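You operate a simulated robot arm through the tools that you are given. There is no shell and no other tool. Be economical: measure what you need, move in short steps, check, and stop when the job is done.

Carry out the task below with a simulated robot arm. There is one attempt and no reset: what you move stays moved.

TASK
Label the Lot 92 bobbin and park it on tray N29.
Fine: seat it on the label spindle, feed one label, press it on, draw the slide back; leave the other bobbin.

It is judged by the outcome, as a careful person would: the job done as asked, and still so three seconds after it is handed in. It fails if anything else is knocked over, pushed out of place, dropped, spilled or broken.

THE ROBOT
A 7-joint arm with a two-finger parallel gripper, fixed in place. Base frame: the origin is at the foot of the arm, x ahead of it, y to its left, z up. Lengths are in m, angles in rad, forces in N, time in s.
With the tool pointing down near the work surface it reaches from about 0.1 to 0.54 m from the base axis. Its first joint turns from -1.152 to 1.152 rad. Payload 2.6 kg.
The TCP is the grasp point between the finger pads, 0.03 m short of the fingertips. In the tool frame z runs along the fingers and y along their closing line. The gripper opens to 0.094 m. The fingers are 0.028 m wide and 0.01 m thick; the gripper's body (0.05 by 0.096 m) begins 0.055 m behind the TCP.
Orientation is told as [roll, pitch, yaw] about the base's x, y, z axes, in that order, counted from this pose: with the fingers straight down and closing along the base's y, the tool's x points along the base's -x, its y along +y and its z along -z.

THE INTERFACE
- The arm moves only by the tool play_rows. Its argument "moves" is a list of rows, each a list of 3 entries, a list of its own where there are three numbers: the shift along the tool's x, y, z in units of 30 mm (1.0 is 30 mm), then the turn, a rotation vector about the tool's x, y, z in units of 6 degrees (1.0 is 6 degrees), then the gripper command, from -1 (shut) to 1 (fully open), values between in proportion. In form: [[[x, y, z], [wx, wy, wz], hand], ...]. A call has 1 to 20 rows; each row shifts and turns the commanded pose from where the row before left it, along the tool's axes as they then stand. A call with a number of a shift or a turn outside -1 to 1 is refused whole. Each row takes 0.2 s and may step no farther than 0.05 m and 0.15 rad from the row before; otherwise, or with a gripper value out of range, the whole call is refused. A pose out of reach is approached as far as the arm can. The call stops where the force on the tool passes 70 N (or 10 N more than at its start, if that is more) or the arm is blocked; 0.2 s more then pass. Each finger travels about 0.072 m/s and halts on what it meets, pressing with about 22 N; the grip force reading is that of the motor and also rises with nothing between the fingers. The clock runs only during rows and for 0.2 s after the last one: add rows that do not move to give the fingers time. It gives the time, the measured TCP pose, the force on the tool (base axes), the opening and the grip force at its end, in the units of the frame above (readings bear some noise).
- Cameras (640 x 400 px; columns grow to the right, rows downward): "scene" is fixed at [0.0264, 0.4421, 0.5673]; the picture's right is [-0.71, -0.70, 0.00], its down [-0.48, 0.49, -0.73] and it looks along [0.51, -0.52, -0.68] (base axes); focal length 312 px, centre (320, 200). "wrist" rides on the gripper at [0.076, 0.014, -0.103] in the tool frame; the picture's right is [-0.18, 0.98, 0.00], its down [-0.75, -0.14, -0.64] and it looks along [-0.63, -0.12, 0.77] (tool axes); focal length 243 px, centre (320, 200). There is no depth. A picture from a camera that has moved, and an enlarged one, comes with that camera's place and axes in the base frame and with its lens. The place of the scene camera against the robot may be out by one fixed shift of up to 0.025 m in any direction.
- grab_frame(camera): a new picture of that camera. It takes no simulated time.
- inspect(camera, box): a new picture of the part [left, top, right, bottom] of that camera's present view, enlarged. It takes no simulated time.
- hand_in(): hands the job in; it is judged then, once.

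Go step by step. Nothing tells you positions but the pictures and the camera data: compare them with the known pose of the tool, close in by small moves and look again before you grip or let go. The budget is 120 turns and 76 pictures, counting those below and the enlarged ones. Unless the task says otherwise, let go and move clear before handing in, and close with one line.

The tools are called after "Request:" as name(argument=value, ...) on one line, values as JSON. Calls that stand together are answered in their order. play_rows: Moves the arm, as the interface text tells. Its arguments: {"type":"object","properties":{"moves":{"type":"array","items":{"type":"array"}}},"required":["moves"]} The other tools are called the same way: grab_frame (camera) takes a picture; inspect (camera, box) takes an enlarged picture of a part of a camera's view; hand_in () hands the job in.

At the start:

```text
time_s: 0.0
position: [0.4388, 0.152, 0.2221]
ee_rot: [0.0, 0.0, -0.002]
wrist_force: [0.5, -0.2, -0.6]
gripper_width: 0.094
gripper_force: 0.1
```

scene: 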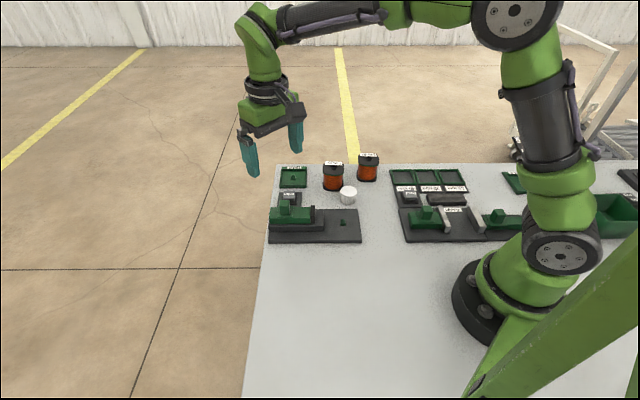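
wrist: 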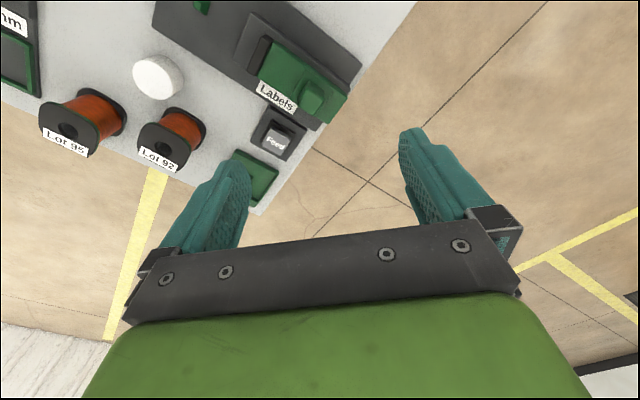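

I see two bobbins (Lot 92, Lot 95), a label station with a green slide, a Feed button and some trays. I'll enlarge the pictures to read the layout.

Request:
inspect(camera="scene", box=[255, 140, 415, 250])

Request:
inspect(camera="scene", box=[380, 150, 540, 250])

Request:
inspect(camera="wrist", box=[0, 0, 370, 230])

```text
3.64 times, centred on (335, 195) of scene
camera zoom: at [0.0264, 0.4421, 0.5673], right [-0.71, -0.7, 0.0], down [-0.48, 0.49, -0.73], along [0.51, -0.52, -0.68], focal length 1134 px, centre (266, 218)
```

zoom: 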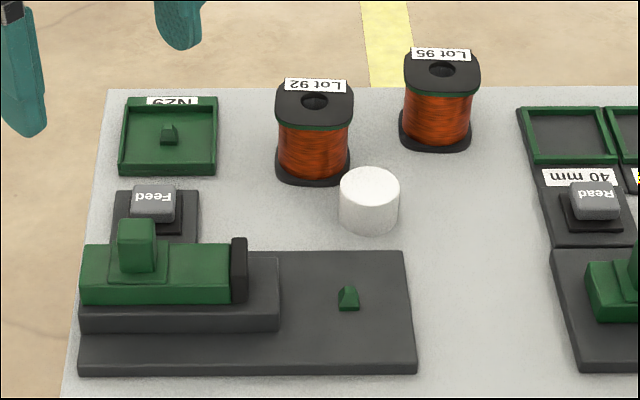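

```text
4.00 times, centred on (460, 200) of scene
camera zoom: at [0.0264, 0.4421, 0.5673], right [-0.71, -0.7, 0.0], down [-0.48, 0.49, -0.73], along [0.51, -0.52, -0.68], focal length 1248 px, centre (-240, 200)
```

zoom: 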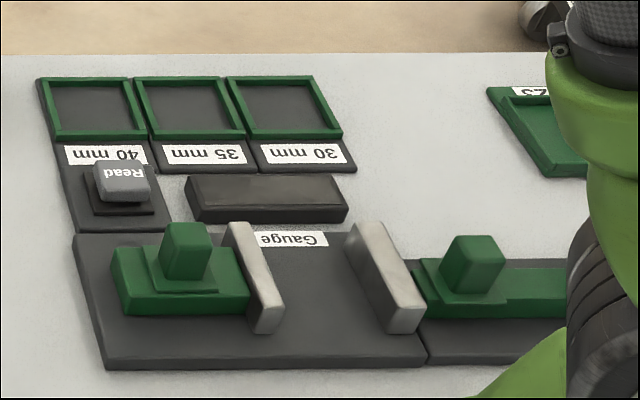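

```text
1.73 times, centred on (185, 115) of wrist
camera zoom: at [0.3628, 0.1671, 0.3248], right [0.18, 0.98, 0.0], down [0.75, -0.14, 0.64], along [0.63, -0.12, -0.77], focal length 420 px, centre (554, 347)
```

zoom: 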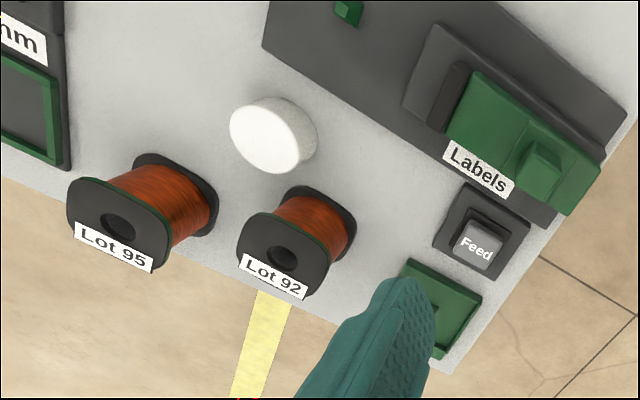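

The two views' rays meet near z≈-0.03, not at -0.34. I'll shift the arm sideways and measure with a second wrist view.

Request:
play_rows(moves=[[[0.5, -1, 0], [0, 0, 0], 1], [[0.5, -1, 0], [0, 0, 0], 1], [[0.5, -1, 0], [0, 0, 0], 1], [[0.5, -1, 0], [0, 0, 0], 1], [[0.5, -0.5, 0], [0, 0, 0], 1], [[0.5, 0, 0], [0, 0, 0], 1], [[0, 0, 0], [0, 0, 0], 1]])

Request:
grab_frame(camera="wrist")

Request:
grab_frame(camera="scene")

```text
time_s: 1.6
position: [0.3491, 0.0177, 0.2221]
ee_rot: [-0.001, 0.0, 0.0]
wrist_force: [0.6, 0.1, 0.5]
gripper_width: 0.0939
gripper_force: 0.1
```

```text
70 pictures are left
camera wrist: at [0.2731, 0.0326, 0.3246], right [0.18, 0.98, 0.0], down [0.75, -0.14, 0.64], along [0.63, -0.12, -0.77], focal length 243 px, centre (320, 200)
```

wrist: 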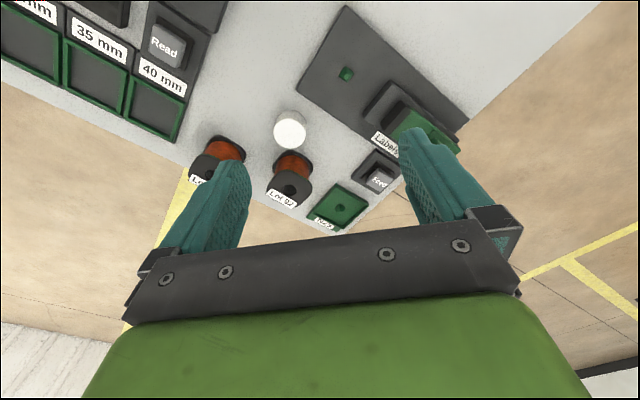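

```text
69 pictures are left
```

scene: 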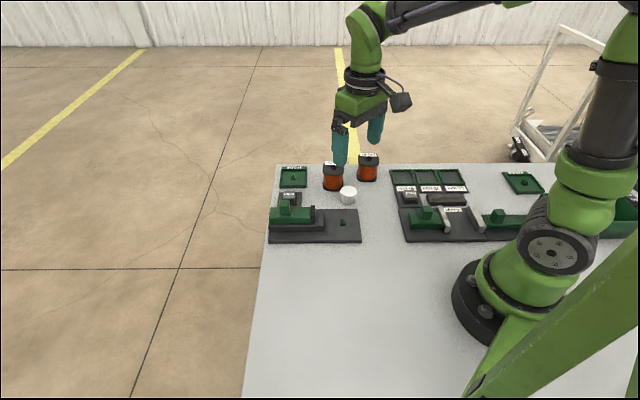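

The second view puts the surface near z≈0: Lot 92's top is at about (0.469,-0.049,0.053), the spindle at about (0.347,0.049), and everything is set at 45°. Next I move over Lot 92 and yaw -45°.

Request:
play_rows(moves=[[[-0.8, -0.44, 0], [0, 0, 0], 1], [[-0.8, -0.44, 0], [0, 0, 0], 1], [[-0.8, -0.44, 0], [0, 0, 0], 1], [[-0.8, -0.44, 0], [0, 0, 0], 1], [[-0.8, -0.44, 0], [0, 0, 0], 1], [[0, 0, 0.4], [0, 0, 0.9375], 1], [[0, 0, 0.4], [0, 0, 0.9375], 1], [[0, 0, 0.4], [0, 0, 0.9375], 1], [[0, 0, 0.4], [0, 0, 0.9375], 1], [[0, 0, 0], [0, 0, 0.9375], 1], [[0, 0, 0], [0, 0, 0.9375], 1], [[0, 0, 0], [0, 0, 0.9375], 1], [[0, 0, 0], [0, 0, 0.9375], 1], [[0, 0, 0], [0, 0, 0], 1]])

Request:
grab_frame(camera="wrist")

Request:
inspect(camera="scene", box=[255, 110, 415, 250])

```text
time_s: 4.6
position: [0.4687, -0.0484, 0.1752]
ee_rot: [-0.001, 0.0, -0.784]
wrist_force: [0.5, -0.2, -0.3]
gripper_width: 0.0942
gripper_force: 0.0
```

```text
68 pictures are left
camera wrist: at [0.4254, 0.0156, 0.2765], right [0.83, 0.56, 0.0], down [0.43, -0.63, 0.64], along [0.36, -0.53, -0.77], focal length 243 px, centre (320, 200)
```

wrist: 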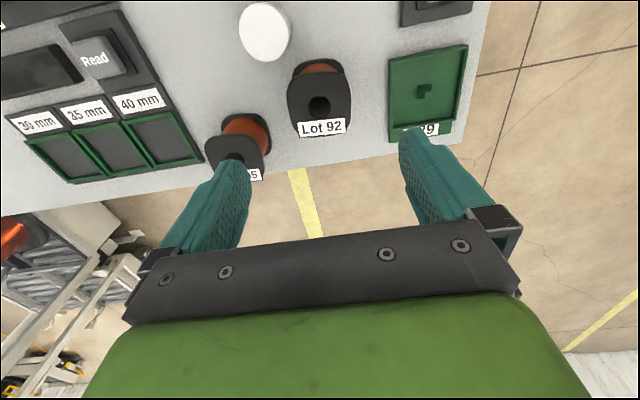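

```text
2.86 times, centred on (335, 180) of scene
camera zoom: at [0.0264, 0.4421, 0.5673], right [-0.71, -0.7, 0.0], down [-0.48, 0.49, -0.73], along [0.51, -0.52, -0.68], focal length 891 px, centre (277, 257)
```

zoom: 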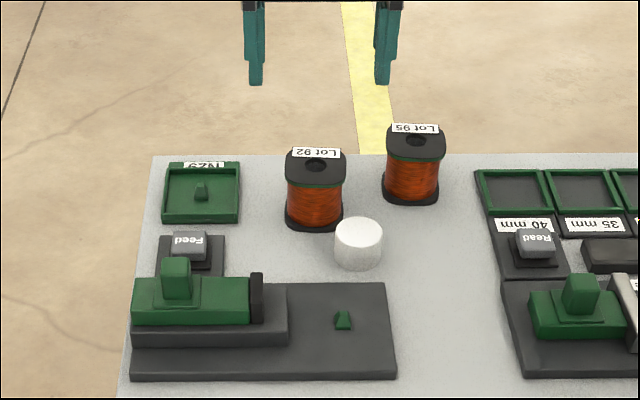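

Request:
inspect(camera="wrist", box=[190, 0, 490, 190])

```text
2.11 times, centred on (340, 95) of wrist
camera zoom: at [0.4254, 0.0156, 0.2765], right [0.83, 0.56, 0.0], down [0.43, -0.63, 0.64], along [0.36, -0.53, -0.77], focal length 511 px, centre (278, 421)
```

zoom: 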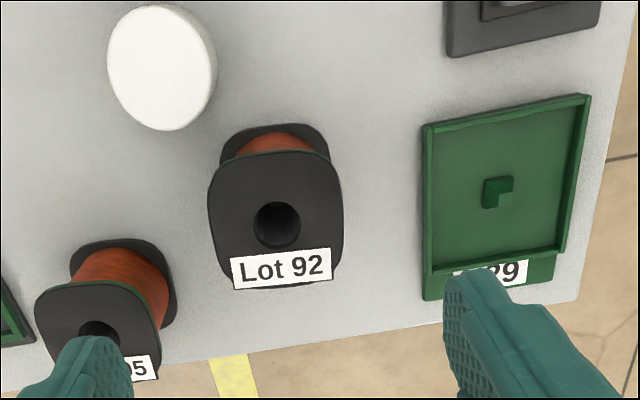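

Lot 92's flange is about 56 mm wide and centred near the TCP. I'll descend to just above it and check.

Request:
play_rows(moves=[[[0, 0, 0.9], [0, 0, 0], 0.8], [[0, 0, 0.9], [0, 0, 0], 0.8], [[0, 0, 0.8], [0, 0, 0], 0.8], [[0, 0, 0], [0, 0, 0], 0.8]])

Request:
grab_frame(camera="wrist")

Request:
inspect(camera="scene", box=[255, 110, 415, 250])

```text
time_s: 5.6
position: [0.4686, -0.05, 0.0967]
ee_rot: [0.0, 0.0, -0.785]
wrist_force: [-0.6, 0.5, -0.2]
gripper_width: 0.0847
gripper_force: 0.1
```

```text
65 pictures are left
camera wrist: at [0.4248, 0.015, 0.1983], right [0.82, 0.57, 0.0], down [0.43, -0.63, 0.64], along [0.36, -0.53, -0.77], focal length 243 px, centre (320, 200)
```

wrist: 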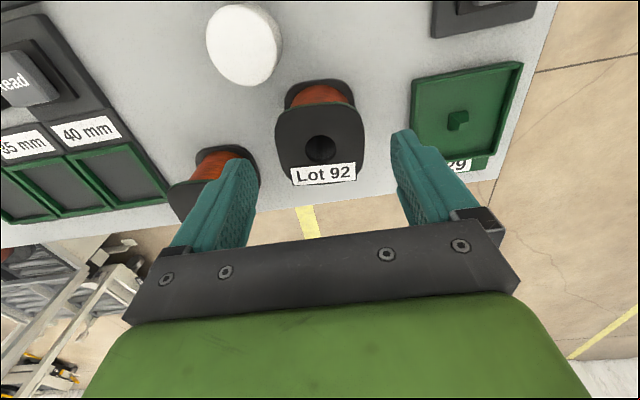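

```text
2.86 times, centred on (335, 180) of scene
camera zoom: at [0.0264, 0.4421, 0.5673], right [-0.71, -0.7, 0.0], down [-0.48, 0.49, -0.73], along [0.51, -0.52, -0.68], focal length 891 px, centre (277, 257)
```

zoom: 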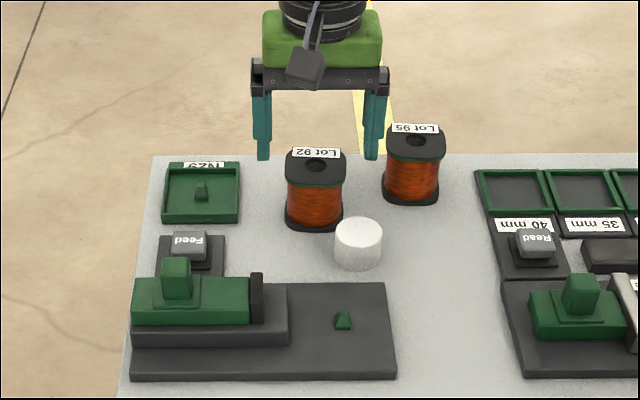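

Hole is at about (0.467,-0.0465,0.058). I'll correct by about 3 mm and lower to straddle the upper flange.

Request:
play_rows(moves=[[[0.1, 0.03, 0.5], [0, 0, 0], 0.8], [[0, 0, 0.5], [0, 0, 0], 0.8], [[0, 0, 0.35], [0, 0, 0], 0.8], [[0, 0, 0], [0, 0, 0], 0.8]])

Request:
grab_frame(camera="wrist")

Request:
inspect(camera="scene", box=[275, 120, 395, 220])

```text
time_s: 6.6
position: [0.4666, -0.0464, 0.0556]
ee_rot: [0.0, 0.0, -0.787]
wrist_force: [-0.1, 0.6, -0.5]
gripper_width: 0.0844
gripper_force: 0.1
```

```text
63 pictures are left
camera wrist: at [0.4243, 0.018, 0.1583], right [0.82, 0.57, 0.0], down [0.43, -0.63, 0.64], along [0.36, -0.53, -0.77], focal length 243 px, centre (320, 200)
```

wrist: 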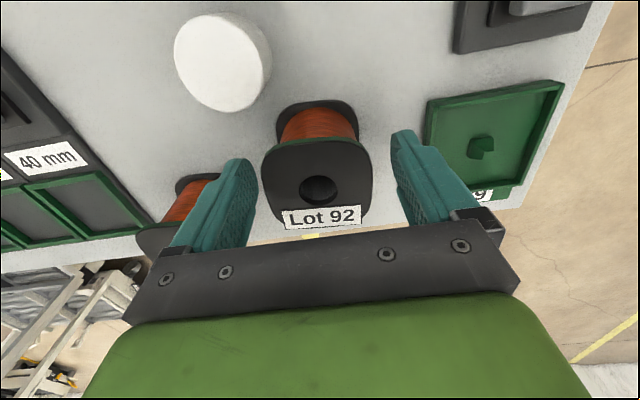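

```text
4.00 times, centred on (335, 170) of scene
camera zoom: at [0.0264, 0.4421, 0.5673], right [-0.71, -0.7, 0.0], down [-0.48, 0.49, -0.73], along [0.51, -0.52, -0.68], focal length 1248 px, centre (260, 320)
```

zoom: 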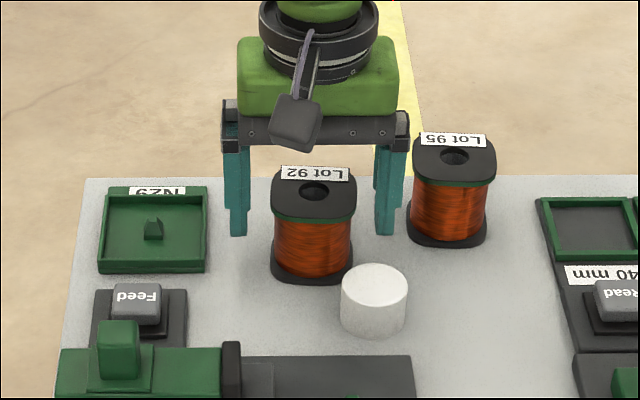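

Hole is centred between the fingers and the flange sits at TCP height. I go 10 mm lower and grip.

Request:
play_rows(moves=[[[0, 0, 0.33], [0, 0, 0], 0.8], [[0, 0, 0], [0, 0, 0], 0.8], [[0, 0, 0], [0, 0, 0], 0.3], [[0, 0, 0], [0, 0, 0], 0], [[0, 0, 0], [0, 0, 0], -0.2], [[0, 0, 0], [0, 0, 0], -0.3], [[0, 0, 0], [0, 0, 0], -0.3]])

Request:
inspect(camera="scene", box=[275, 120, 395, 220])

```text
time_s: 8.2
position: [0.4677, -0.0452, 0.0471]
ee_rot: [0.001, -0.001, -0.784]
wrist_force: [0.1, -1.3, 0.4]
gripper_width: 0.0601
gripper_force: 22.2
```

```text
4.00 times, centred on (335, 170) of scene
camera zoom: at [0.0264, 0.4421, 0.5673], right [-0.71, -0.7, 0.0], down [-0.48, 0.49, -0.73], along [0.51, -0.52, -0.68], focal length 1248 px, centre (260, 320)
```

zoom: 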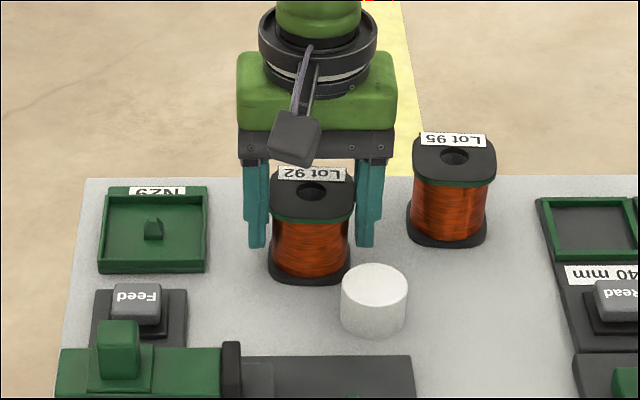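

Gripped at 60 mm opening. I lift and carry it toward the spindle, stopping short so the wrist camera can see the peg.

Request:
play_rows(moves=[[[0, 0, -0.5], [0, 0, 0], -0.3], [[0, 0, -0.75], [0, 0, 0], -0.3], [[0, 0, -1], [0, 0, 0], -0.3], [[0.6, -0.1, -0.2], [0, 0, 0], -0.3], [[0.7, -0.1, 0], [0, 0, 0], -0.3], [[0.7, -0.1, 0], [0, 0, 0], -0.3], [[0.7, -0.1, 0], [0, 0, 0], -0.3], [[0.7, -0.1, 0], [0, 0, 0], -0.3], [[0.5, -0.12, 0], [0, 0, 0], -0.3], [[0, 0, 0], [0, 0, 0], -0.3]])

Request:
grab_frame(camera="wrist")

Request:
inspect(camera="scene", box=[255, 130, 415, 250])

```text
time_s: 10.4
position: [0.3704, 0.023, 0.1198]
ee_rot: [0.0, -0.002, -0.784]
wrist_force: [0.4, 0.1, 0.2]
gripper_width: 0.0328
gripper_force: 0.1
```

```text
60 pictures are left
camera wrist: at [0.3272, 0.0879, 0.2219], right [0.82, 0.57, 0.0], down [0.43, -0.63, 0.64], along [0.36, -0.53, -0.77], focal length 243 px, centre (320, 200)
```

wrist: 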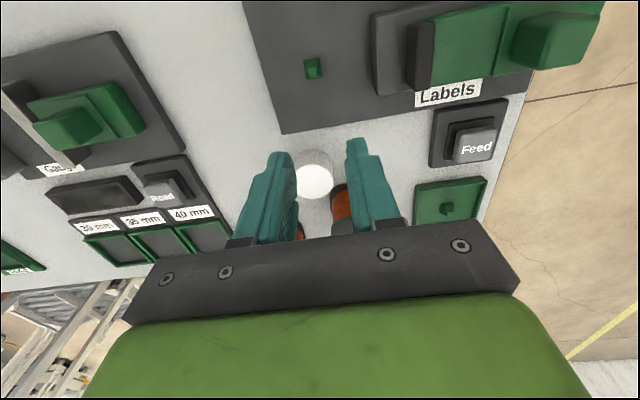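

```text
3.33 times, centred on (335, 190) of scene
camera zoom: at [0.0264, 0.4421, 0.5673], right [-0.71, -0.7, 0.0], down [-0.48, 0.49, -0.73], along [0.51, -0.52, -0.68], focal length 1040 px, centre (270, 233)
```

zoom: 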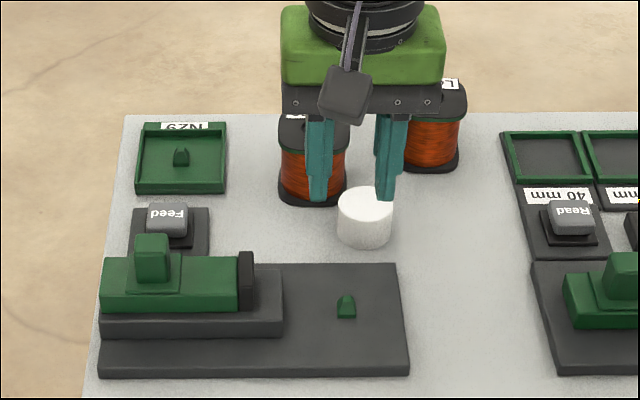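

The bobbin slipped out of the grip on the first lift and is still standing in its place. I'll go back above it, look, and regrip deeper with full closing.

Request:
play_rows(moves=[[[-0.65, 0.11, 0], [0, 0, 0], 0.2], [[-0.65, 0.11, 0], [0, 0, 0], 0.5], [[-0.65, 0.11, 0], [0, 0, 0], 0.8], [[-0.65, 0.11, 0], [0, 0, 0], 0.8], [[-0.65, 0.11, 0], [0, 0, 0], 0.8], [[-0.64, 0.11, 0], [0, 0, 0], 0.8], [[0, 0, 0], [0, 0, 0], 0.8]])

Request:
inspect(camera="wrist", box=[220, 60, 420, 240])

Request:
inspect(camera="scene", box=[305, 130, 385, 200])

```text
time_s: 12.0
position: [0.4675, -0.0441, 0.1192]
ee_rot: [0.001, 0.0, -0.783]
wrist_force: [0.6, 0.4, 0.1]
gripper_width: 0.0847
gripper_force: 0.0
```

```text
2.22 times, centred on (320, 150) of wrist
camera zoom: at [0.4242, 0.0193, 0.2213], right [0.82, 0.57, 0.0], down [0.43, -0.63, 0.64], along [0.36, -0.53, -0.77], focal length 539 px, centre (320, 311)
```

zoom: 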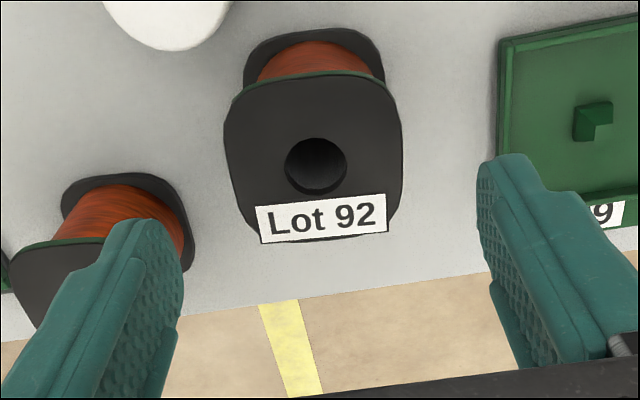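

```text
5.71 times, centred on (345, 165) of scene
camera zoom: at [0.0265, 0.4421, 0.5673], right [-0.71, -0.7, 0.0], down [-0.48, 0.49, -0.73], along [0.51, -0.52, -0.68], focal length 1783 px, centre (177, 400)
```

zoom: 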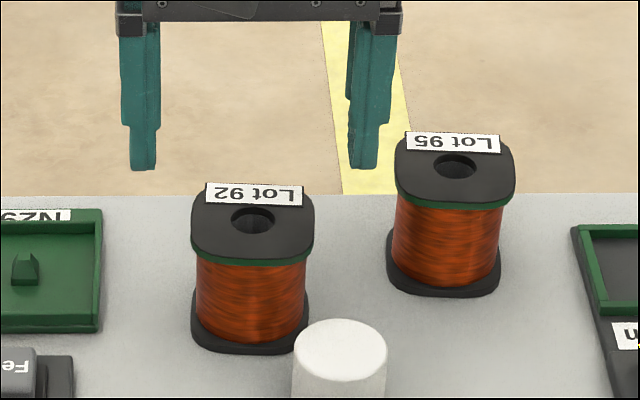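

Lot 92 stands as before. I descend deeper (TCP z≈0.035) so the pads span most of the bobbin, then check before closing.

Request:
play_rows(moves=[[[0.06, -0.03, 0.8], [0, 0, 0], 0.8], [[0, 0, 0.8], [0, 0, 0], 0.8], [[0, 0, 0.6], [0, 0, 0], 0.8], [[0, 0, 0.4], [0, 0, 0], 0.8], [[0, 0, 0.22], [0, 0, 0], 0.8], [[0, 0, 0], [0, 0, 0], 0.8]])

Request:
inspect(camera="scene", box=[305, 130, 385, 200])

```text
time_s: 13.4
position: [0.4657, -0.0448, 0.0335]
ee_rot: [0.0, -0.001, -0.785]
wrist_force: [-0.4, 0.4, -0.2]
gripper_width: 0.0846
gripper_force: 0.1
```

```text
5.71 times, centred on (345, 165) of scene
camera zoom: at [0.0264, 0.4421, 0.5673], right [-0.71, -0.7, 0.0], down [-0.48, 0.49, -0.73], along [0.51, -0.52, -0.68], focal length 1783 px, centre (177, 400)
```

zoom: 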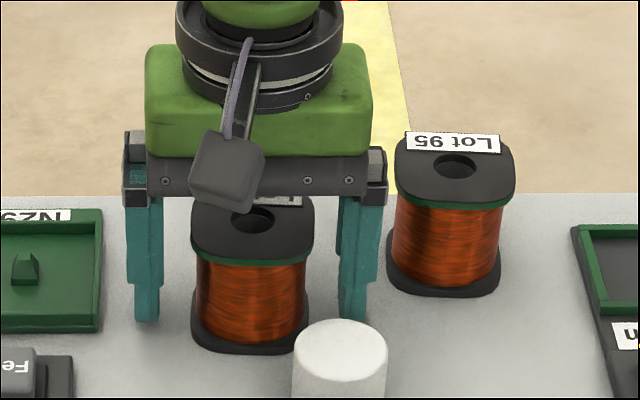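

Tips are close to the lower flange, clear of neighbours. Close fully, lift slowly 12 mm and check.

Request:
play_rows(moves=[[[0, 0, 0], [0, 0, 0], 0.2], [[0, 0, 0], [0, 0, 0], -0.5], [[0, 0, 0], [0, 0, 0], -1], [[0, 0, 0], [0, 0, 0], -1], [[0, 0, 0], [0, 0, 0], -1], [[0, 0, -0.1], [0, 0, 0], -1], [[0, 0, -0.15], [0, 0, 0], -1], [[0, 0, -0.15], [0, 0, 0], -1], [[0, 0, 0], [0, 0, 0], -1]])

Request:
inspect(camera="scene", box=[305, 130, 385, 200])

```text
time_s: 15.4
position: [0.4652, -0.0427, 0.0461]
ee_rot: [0.001, -0.002, -0.785]
wrist_force: [-0.5, 0.6, -3.2]
gripper_width: 0.0602
gripper_force: 21.2
```

```text
5.71 times, centred on (345, 165) of scene
camera zoom: at [0.0265, 0.4421, 0.5673], right [-0.71, -0.7, 0.0], down [-0.48, 0.49, -0.73], along [0.51, -0.52, -0.68], focal length 1783 px, centre (177, 400)
```

zoom: 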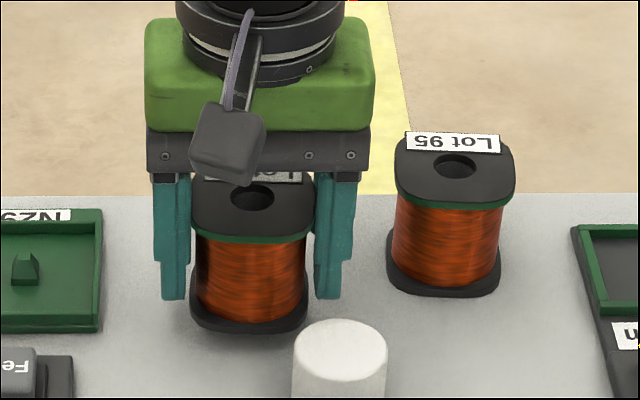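

Held this time (3 N weight). Lift and carry to just short of the spindle.

Request:
play_rows(moves=[[[0, 0, -0.3], [0, 0, 0], -1], [[0, 0, -0.5], [0, 0, 0], -1], [[0, 0, -0.6], [0, 0, 0], -1], [[0, 0, -0.5], [0, 0, 0], -1], [[0, 0, -0.2], [0, 0, 0], -1], [[0.2, -0.03, 0], [0, 0, 0], -1], [[0.4, -0.06, 0], [0, 0, 0], -1], [[0.5, -0.08, 0], [0, 0, 0], -1], [[0.6, -0.09, 0], [0, 0, 0], -1], [[0.6, -0.09, 0], [0, 0, 0], -1], [[0.6, -0.09, 0], [0, 0, 0], -1], [[0.6, -0.09, 0], [0, 0, 0], -1], [[0.4, -0.06, 0], [0, 0, 0], -1], [[0.27, -0.03, 0], [0, 0, 0], -1], [[0, 0, 0], [0, 0, 0], -1]])

Request:
grab_frame(camera="wrist")

Request:
inspect(camera="scene", box=[255, 130, 415, 250])

```text
time_s: 18.6
position: [0.3635, 0.031, 0.1096]
ee_rot: [0.001, 0.0, -0.784]
wrist_force: [0.2, 1.1, -3.3]
gripper_width: 0.0604
gripper_force: 22.3
```

```text
54 pictures are left
camera wrist: at [0.3199, 0.0955, 0.2122], right [0.82, 0.57, 0.0], down [0.43, -0.63, 0.64], along [0.36, -0.53, -0.77], focal length 243 px, centre (320, 200)
```

wrist: 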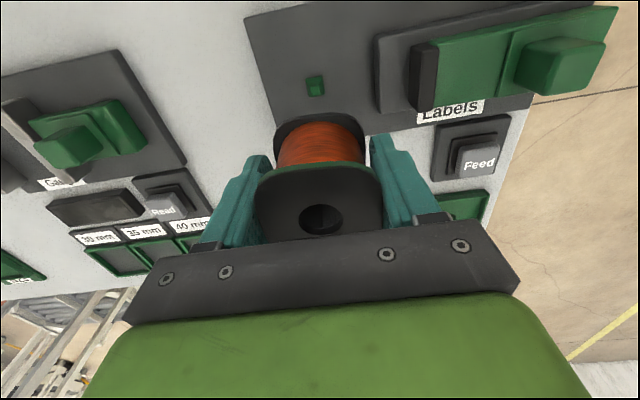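

```text
3.33 times, centred on (335, 190) of scene
camera zoom: at [0.0264, 0.4421, 0.5673], right [-0.71, -0.7, 0.0], down [-0.48, 0.49, -0.73], along [0.51, -0.52, -0.68], focal length 1040 px, centre (270, 233)
```

zoom: 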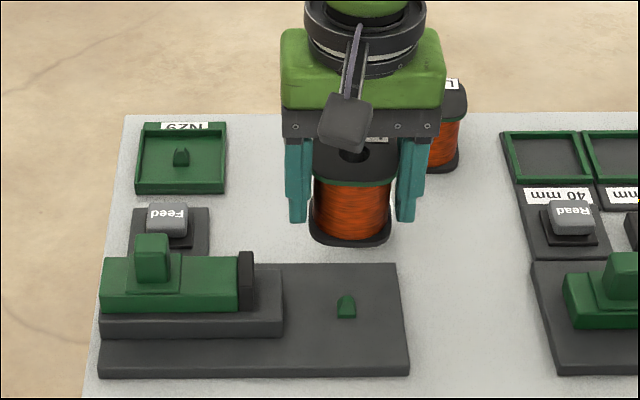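

Peg and bobbin line up laterally (scene camera agrees within a mm). I move 23 mm along tool x and lower to just above the peg.

Request:
play_rows(moves=[[[0.3, 0.01, 0], [0, 0, 0], -1], [[0.3, 0.01, 0], [0, 0, 0], -1], [[0.18, 0, 0.3], [0, 0, 0], -1], [[0, 0, 0.5], [0, 0, 0], -1], [[0, 0, 0.4], [0, 0, 0], -1], [[0, 0, 0], [0, 0, 0], -1]])

Request:
grab_frame(camera="wrist")

Request:
inspect(camera="scene", box=[295, 150, 395, 250])

```text
time_s: 20.0
position: [0.3473, 0.0483, 0.0745]
ee_rot: [0.001, 0.001, -0.784]
wrist_force: [0.4, 0.1, -3.2]
gripper_width: 0.0599
gripper_force: 22.5
```

```text
52 pictures are left
camera wrist: at [0.3044, 0.1127, 0.1767], right [0.82, 0.57, 0.0], down [0.43, -0.63, 0.64], along [0.36, -0.53, -0.77], focal length 243 px, centre (320, 200)
```

wrist: 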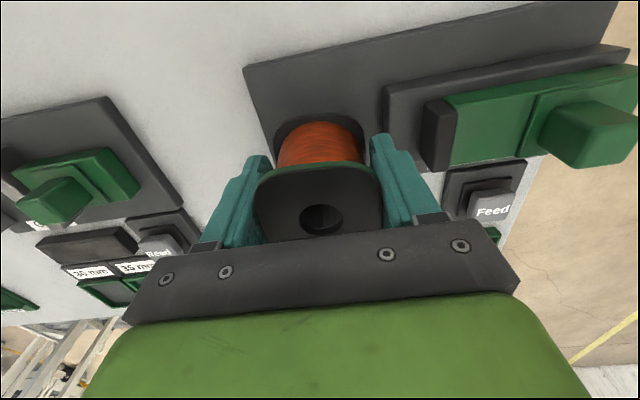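

```text
4.00 times, centred on (345, 200) of scene
camera zoom: at [0.0265, 0.4421, 0.5673], right [-0.71, -0.7, 0.0], down [-0.48, 0.49, -0.73], along [0.51, -0.52, -0.68], focal length 1248 px, centre (220, 200)
```

zoom: 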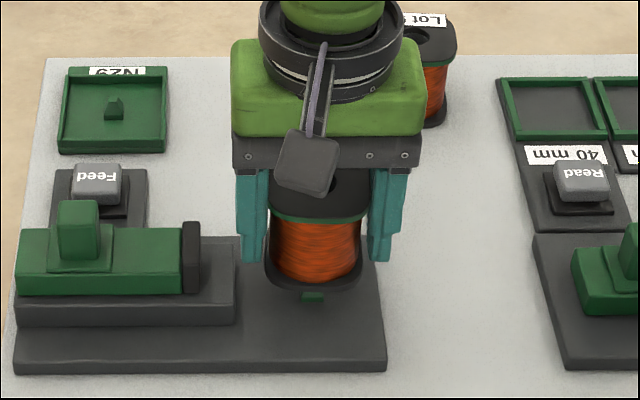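

The base is about 33 mm above seating and aligned over the peg. I descend in small steps, watching force.

Request:
play_rows(moves=[[[0, 0, 0.2], [0, 0, 0], -1], [[0, 0, 0.2], [0, 0, 0], -1], [[0, 0, 0.2], [0, 0, 0], -1], [[0, 0, 0.1], [0, 0, 0], -1], [[0, 0, 0], [0, 0, 0], -1]])

Request:
inspect(camera="scene", box=[295, 150, 395, 250])

```text
time_s: 21.2
position: [0.3482, 0.047, 0.0534]
ee_rot: [-0.002, 0.0, -0.784]
wrist_force: [-0.7, -0.4, -4.3]
gripper_width: 0.0599
gripper_force: 22.2
```

```text
4.00 times, centred on (345, 200) of scene
camera zoom: at [0.0265, 0.4421, 0.5673], right [-0.71, -0.7, 0.0], down [-0.48, 0.49, -0.73], along [0.51, -0.52, -0.68], focal length 1248 px, centre (220, 200)
```

zoom: 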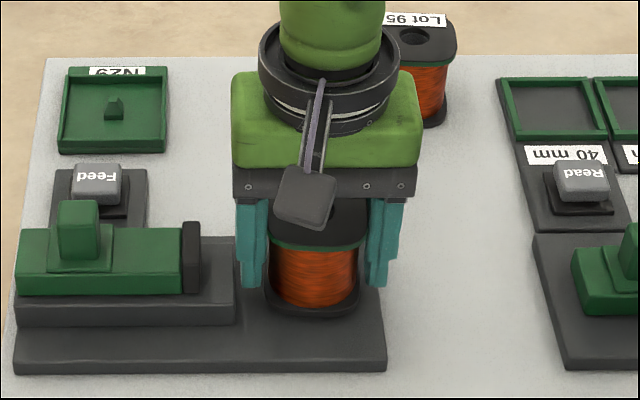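

Request:
play_rows(moves=[[[0.03, 0, 0.1], [0, 0, 0], -1], [[0, 0, 0.1], [0, 0, 0], -1], [[0, 0, 0.1], [0, 0, 0], -1], [[0, 0, 0], [0, 0, 0], -1]])

```text
time_s: 22.2
position: [0.3481, 0.0479, 0.0443]
ee_rot: [0.0, -0.003, -0.786]
wrist_force: [-4.1, -4.2, 17.2]
gripper_width: 0.06
gripper_force: 21.7
```

Contact force appeared at z=0.044; I look whether it's seated.

Request:
inspect(camera="scene", box=[305, 180, 385, 240])

Request:
inspect(camera="wrist", box=[220, 60, 440, 240])

```text
6.67 times, centred on (345, 210) of scene
camera zoom: at [0.0264, 0.4421, 0.5673], right [-0.71, -0.7, 0.0], down [-0.48, 0.49, -0.73], along [0.51, -0.52, -0.68], focal length 2080 px, centre (153, 133)
```

zoom: 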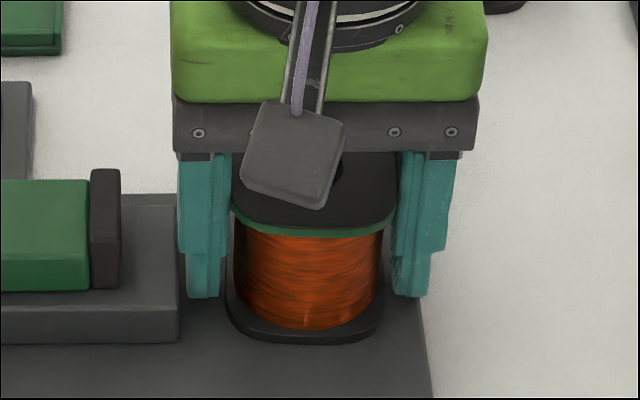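

```text
2.22 times, centred on (330, 150) of wrist
camera zoom: at [0.3044, 0.1128, 0.1467], right [0.82, 0.57, 0.0], down [0.43, -0.63, 0.64], along [0.37, -0.53, -0.77], focal length 539 px, centre (298, 311)
```

zoom: 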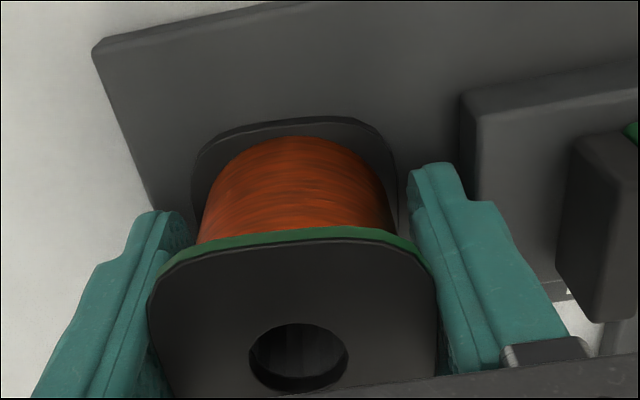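

It looks seated flat. The slide base is close to the left finger, so I'll open only ~2 mm per side, then rise.

Request:
play_rows(moves=[[[0, 0, -0.03], [0, 0, 0], 0.0], [[0, 0, 0], [0, 0, 0], 0.38], [[0, 0, 0], [0, 0, 0], 0.38], [[0, 0, 0], [0, 0, 0], 0.38], [[0, 0, 0], [0, 0, 0], 0.38]])

Request:
inspect(camera="scene", box=[305, 180, 385, 240])

```text
time_s: 23.4
position: [0.3477, 0.0491, 0.0459]
ee_rot: [-0.001, 0.001, -0.783]
wrist_force: [0.7, 0.0, 0.1]
gripper_width: 0.0648
gripper_force: 0.0
```

```text
6.67 times, centred on (345, 210) of scene
camera zoom: at [0.0264, 0.4421, 0.5673], right [-0.71, -0.7, 0.0], down [-0.48, 0.49, -0.73], along [0.51, -0.52, -0.68], focal length 2080 px, centre (153, 133)
```

zoom: 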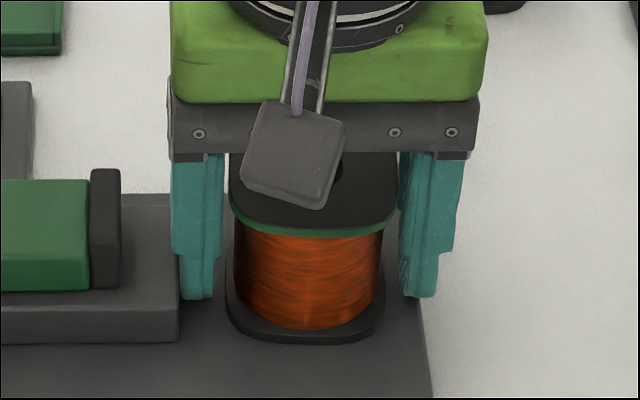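

Released cleanly. I rise straight up and look down the hole.

Request:
play_rows(moves=[[[0, 0, -0.3], [0, 0, 0], 0.38], [[0, 0, -0.6], [0, 0, 0], 0.38], [[0, 0, -0.9], [0, 0, 0], 0.38], [[0, 0, -0.9], [0, 0, 0], 0.38], [[0, 0, 0], [0, 0, 0], 0.38]])

Request:
inspect(camera="wrist", box=[200, 0, 440, 200])

Request:
inspect(camera="scene", box=[260, 160, 380, 250])

Request:
grab_frame(camera="wrist")

```text
time_s: 24.6
position: [0.3484, 0.0488, 0.126]
ee_rot: [0.0, 0.0, -0.782]
wrist_force: [-0.3, 0.5, 0.4]
gripper_width: 0.0651
gripper_force: 0.0
```

```text
2.00 times, centred on (320, 100) of wrist
camera zoom: at [0.3044, 0.1123, 0.2286], right [0.82, 0.57, 0.0], down [0.43, -0.63, 0.64], along [0.36, -0.53, -0.77], focal length 485 px, centre (320, 400)
```

zoom: 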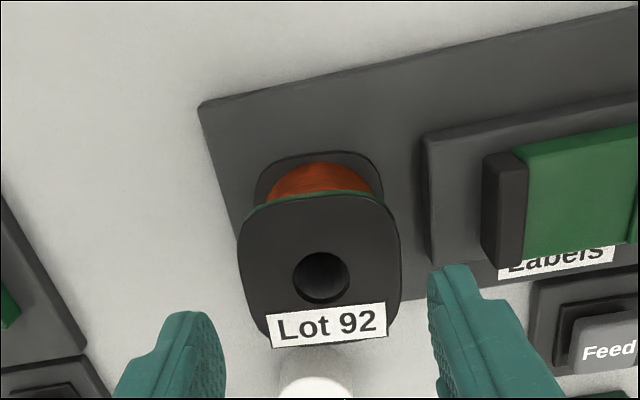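

```text
4.44 times, centred on (320, 205) of scene
camera zoom: at [0.0264, 0.4421, 0.5673], right [-0.71, -0.7, 0.0], down [-0.48, 0.49, -0.73], along [0.51, -0.52, -0.68], focal length 1386 px, centre (320, 178)
```

zoom: 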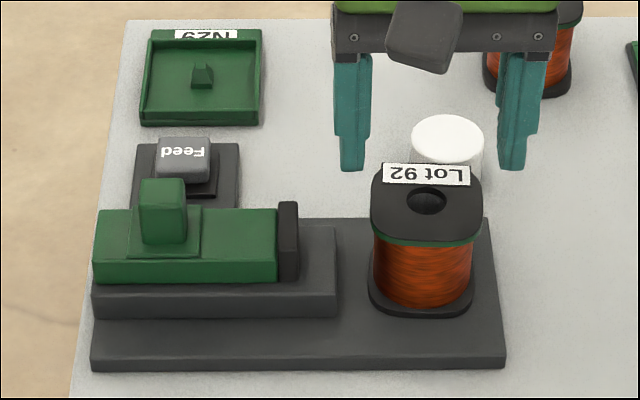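

```text
44 pictures are left
camera wrist: at [0.3044, 0.1123, 0.2286], right [0.82, 0.57, 0.0], down [0.43, -0.63, 0.64], along [0.36, -0.53, -0.77], focal length 243 px, centre (320, 200)
```

wrist: 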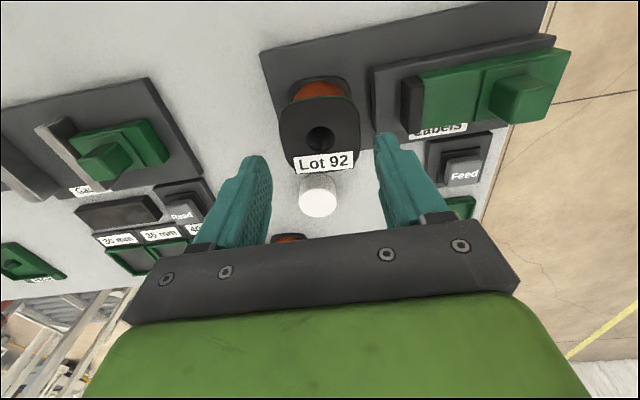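

The bobbin sits level on the spindle. Next: close the gripper and move above the Feed button at about (0.503,0.082).

Request:
play_rows(moves=[[[-0.475, 0.74, 0], [0, 0, 0], 0], [[-0.475, 0.74, 0], [0, 0, 0], -0.5], [[-0.475, 0.74, 0], [0, 0, 0], -1], [[-0.475, 0.74, 0], [0, 0, 0], -1], [[-0.475, 0.74, 0], [0, 0, 0], -1], [[-0.475, 0.74, 0], [0, 0, 0], -1], [[0, 0, 0.7], [0, 0, 0], -1], [[0, 0, 0], [0, 0, 0], -1]])

Request:
grab_frame(camera="wrist")

Request:
inspect(camera="scene", box=[260, 150, 380, 240])

```text
time_s: 26.4
position: [0.5022, 0.0829, 0.1054]
ee_rot: [0.0, 0.002, -0.785]
wrist_force: [-0.7, 0.0, 0.6]
gripper_width: 0.0
gripper_force: 22.5
```

```text
43 pictures are left
camera wrist: at [0.459, 0.1482, 0.2071], right [0.82, 0.57, 0.0], down [0.43, -0.63, 0.64], along [0.36, -0.53, -0.77], focal length 243 px, centre (320, 200)
```

wrist: 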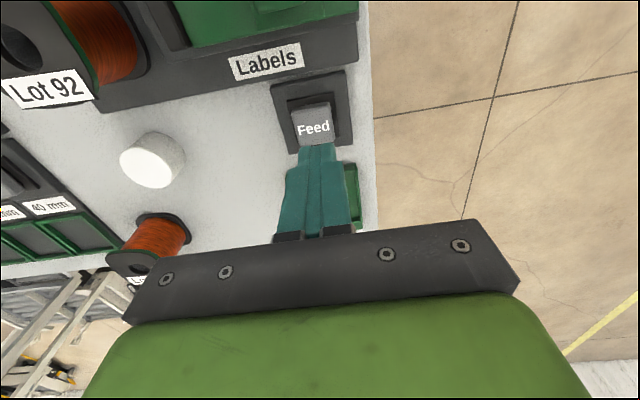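

```text
4.44 times, centred on (320, 195) of scene
camera zoom: at [0.0264, 0.4421, 0.5673], right [-0.71, -0.7, 0.0], down [-0.48, 0.49, -0.73], along [0.51, -0.52, -0.68], focal length 1386 px, centre (320, 222)
```

zoom: 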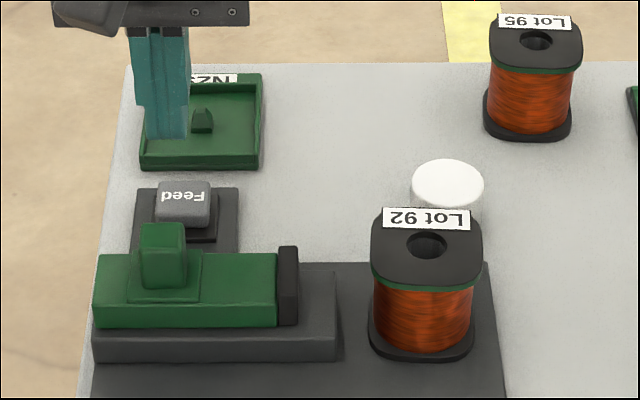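

Button is ~5 mm to tool -y of the fingers. I correct and go down near the button.

Request:
play_rows(moves=[[[0.06, -0.17, 0.5], [0, 0, 0], -1], [[0, 0, 0.5], [0, 0, 0], -1], [[0, 0, 0.3], [0, 0, 0], -1], [[0, 0, 0], [0, 0, 0], -1]])

Request:
inspect(camera="wrist", box=[200, 0, 440, 240])

Request:
inspect(camera="scene", box=[260, 150, 380, 240])

```text
time_s: 27.4
position: [0.4969, 0.0794, 0.0648]
ee_rot: [-0.001, -0.002, -0.783]
wrist_force: [-0.4, 0.3, -0.8]
gripper_width: 0.0001
gripper_force: 22.1
```

```text
1.67 times, centred on (320, 120) of wrist
camera zoom: at [0.4538, 0.1444, 0.1672], right [0.82, 0.57, 0.0], down [0.43, -0.63, 0.64], along [0.36, -0.53, -0.77], focal length 404 px, centre (320, 333)
```

zoom: 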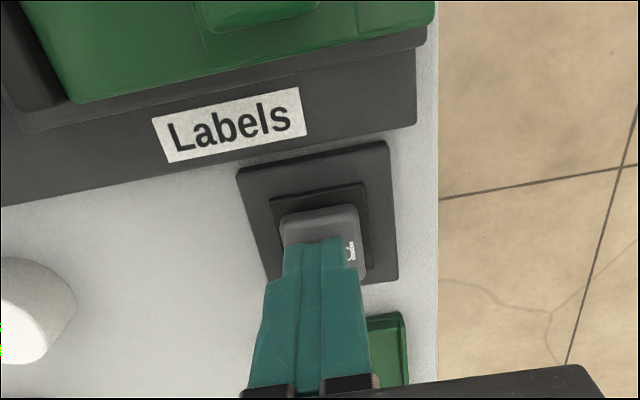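

```text
4.44 times, centred on (320, 195) of scene
camera zoom: at [0.0264, 0.4421, 0.5673], right [-0.71, -0.7, 0.0], down [-0.48, 0.49, -0.73], along [0.51, -0.52, -0.68], focal length 1386 px, centre (320, 222)
```

zoom: 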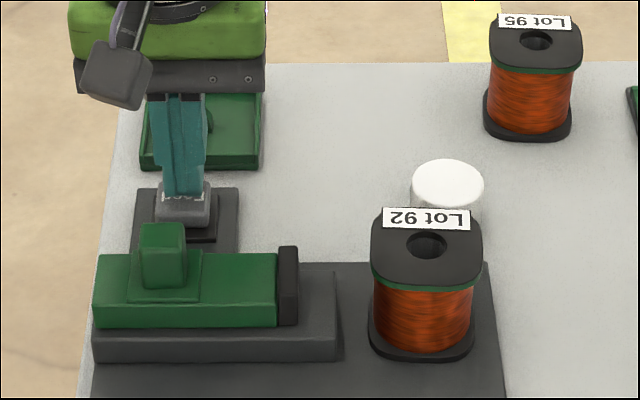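

Fingertips are over the button. Press down in small steps.

Request:
play_rows(moves=[[[0, 0, 0.1], [0, 0, 0], -1], [[0, 0, 0.1], [0, 0, 0], -1], [[0, 0, 0.1], [0, 0, 0], -1]])

```text
time_s: 28.2
position: [0.4961, 0.0807, 0.0553]
ee_rot: [0.001, 0.0, -0.784]
wrist_force: [-0.5, 0.5, 0.7]
gripper_width: 0.0
gripper_force: 22.1
```

Request:
play_rows(moves=[[[0, 0, 0.07], [0, 0, 0], -1], [[0, 0, 0.07], [0, 0, 0], -1]])

Request:
inspect(camera="scene", box=[260, 150, 380, 240])

```text
time_s: 28.8
position: [0.4977, 0.0804, 0.0533]
ee_rot: [0.003, -0.003, -0.783]
wrist_force: [0.1, 1.9, 4.8]
gripper_width: 0.0
gripper_force: 22.2
```

```text
4.44 times, centred on (320, 195) of scene
camera zoom: at [0.0264, 0.4421, 0.5673], right [-0.71, -0.7, 0.0], down [-0.48, 0.49, -0.73], along [0.51, -0.52, -0.68], focal length 1386 px, centre (320, 222)
```

zoom: 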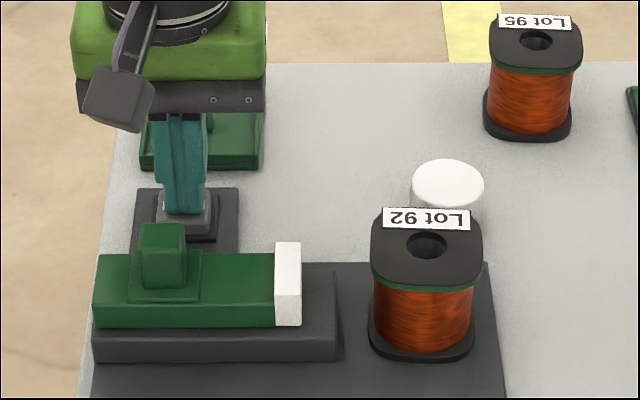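

The pad turned white: one label fed. I rise and move over the slide handle to look.

Request:
play_rows(moves=[[[0, 0, -0.5], [0, 0, 0], -1], [[0, 0, -1], [0, 0, 0], -1], [[0, 0, -1], [0, 0, 0], -1], [[0.5, 0, -0.3], [0, 0, 0], -0.3], [[0.5, 0, 0], [0, 0, 0], 0.2], [[0, 0, 0], [0, 0, 0], 0.2], [[0, 0, 0], [0, 0, 0], 0.2]])

Request:
grab_frame(camera="wrist")

Request:
inspect(camera="scene", box=[260, 150, 380, 240])

```text
time_s: 30.4
position: [0.4762, 0.1015, 0.1367]
ee_rot: [-0.001, 0.0, -0.784]
wrist_force: [0.5, -0.2, 0.2]
gripper_width: 0.0563
gripper_force: 0.1
```

```text
38 pictures are left
camera wrist: at [0.433, 0.166, 0.2395], right [0.82, 0.57, 0.0], down [0.43, -0.63, 0.64], along [0.36, -0.53, -0.77], focal length 243 px, centre (320, 200)
```

wrist: 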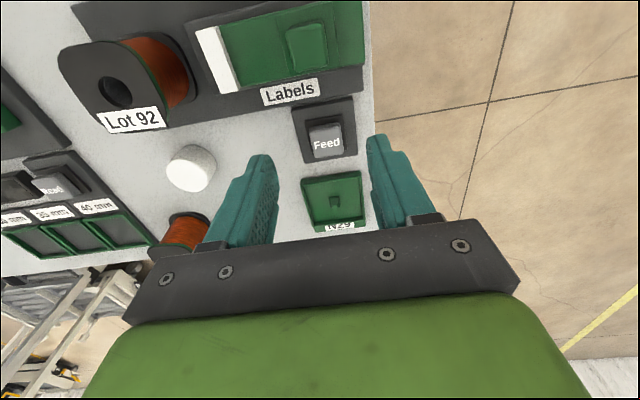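

```text
4.44 times, centred on (320, 195) of scene
camera zoom: at [0.0264, 0.4421, 0.5673], right [-0.71, -0.7, 0.0], down [-0.48, 0.49, -0.73], along [0.51, -0.52, -0.68], focal length 1386 px, centre (320, 222)
```

zoom: 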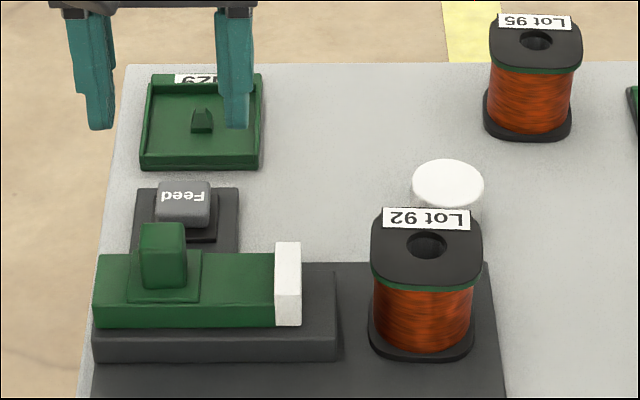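

Handle is at about (0.4385,0.140), top ~0.06. Move over it and lower partway.

Request:
play_rows(moves=[[[0.6, 0, 0], [0, 0, 0], 0.2], [[0.6, 0, 0], [0, 0, 0], 0.2], [[0.6, 0.03, 0.4], [0, 0, 0], 0.2], [[0, 0, 0.4], [0, 0, 0], 0.2], [[0, 0, 0], [0, 0, 0], 0.2]])

Request:
grab_frame(camera="wrist")

Request:
inspect(camera="scene", box=[260, 150, 380, 240])

```text
time_s: 31.6
position: [0.4387, 0.1412, 0.1122]
ee_rot: [0.0, -0.001, -0.783]
wrist_force: [-0.6, 0.4, 0.3]
gripper_width: 0.0564
gripper_force: 0.0
```

```text
36 pictures are left
camera wrist: at [0.3953, 0.2053, 0.2153], right [0.82, 0.57, 0.0], down [0.43, -0.63, 0.64], along [0.36, -0.53, -0.77], focal length 243 px, centre (320, 200)
```

wrist: 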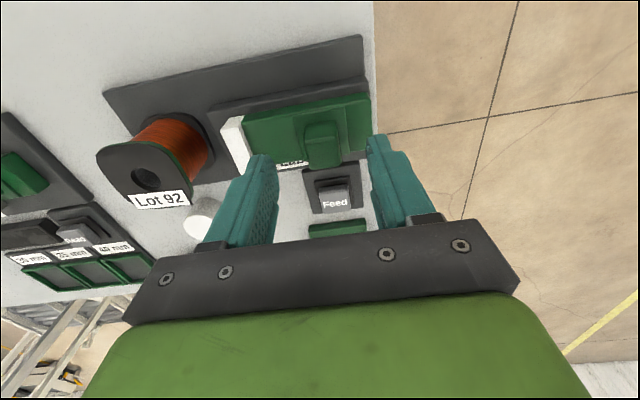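

```text
4.44 times, centred on (320, 195) of scene
camera zoom: at [0.0264, 0.4421, 0.5673], right [-0.71, -0.7, 0.0], down [-0.48, 0.49, -0.73], along [0.51, -0.52, -0.68], focal length 1386 px, centre (320, 222)
```

zoom: 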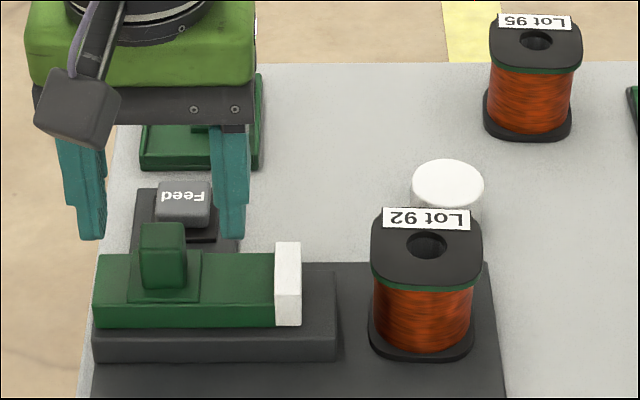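

Handle centre is ~6 mm toward tool -x. Adjust, lower so the fingers straddle the handle, check.

Request:
play_rows(moves=[[[-0.2, -0.02, 0.4], [0, 0, 0], 0.2], [[0, 0, 0.5], [0, 0, 0], 0.2], [[0, 0, 0.4], [0, 0, 0], 0.2], [[0, 0, 0.17], [0, 0, 0], 0.2], [[0, 0, 0], [0, 0, 0], 0.2]])

Request:
inspect(camera="wrist", box=[200, 60, 440, 240])

Request:
inspect(camera="scene", box=[260, 150, 380, 240])

```text
time_s: 32.5
position: [0.4444, 0.137, 0.0809]
ee_rot: [0.011, 0.0, -0.79]
wrist_force: [-8.4, -5.3, 12.0]
gripper_width: 0.0617
gripper_force: 4.7
stopped in row 4: the force on the tool passed its limit (the readings are from after the stop); the commanded pose is now the measured one
```

```text
2.22 times, centred on (320, 150) of wrist
camera zoom: at [0.4001, 0.2012, 0.1829], right [0.83, 0.56, 0.01], down [0.43, -0.64, 0.64], along [0.37, -0.53, -0.77], focal length 539 px, centre (320, 311)
```

zoom: 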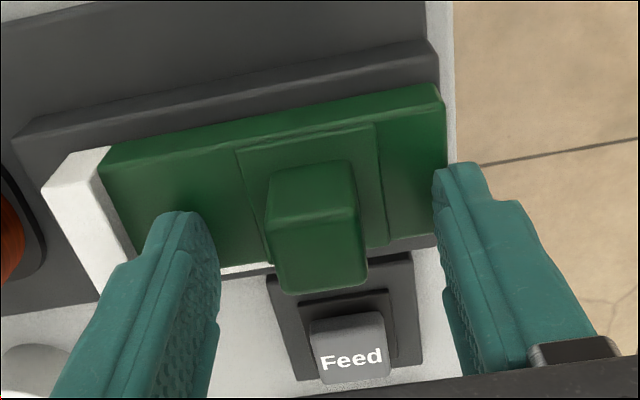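

```text
4.44 times, centred on (320, 195) of scene
camera zoom: at [0.0264, 0.4421, 0.5673], right [-0.71, -0.7, 0.0], down [-0.48, 0.49, -0.73], along [0.51, -0.52, -0.68], focal length 1386 px, centre (320, 222)
```

zoom: 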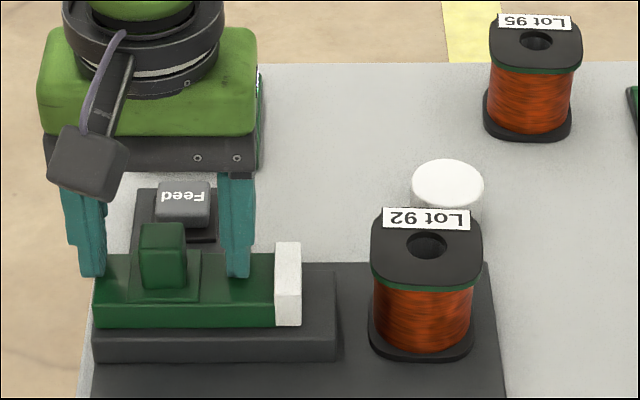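

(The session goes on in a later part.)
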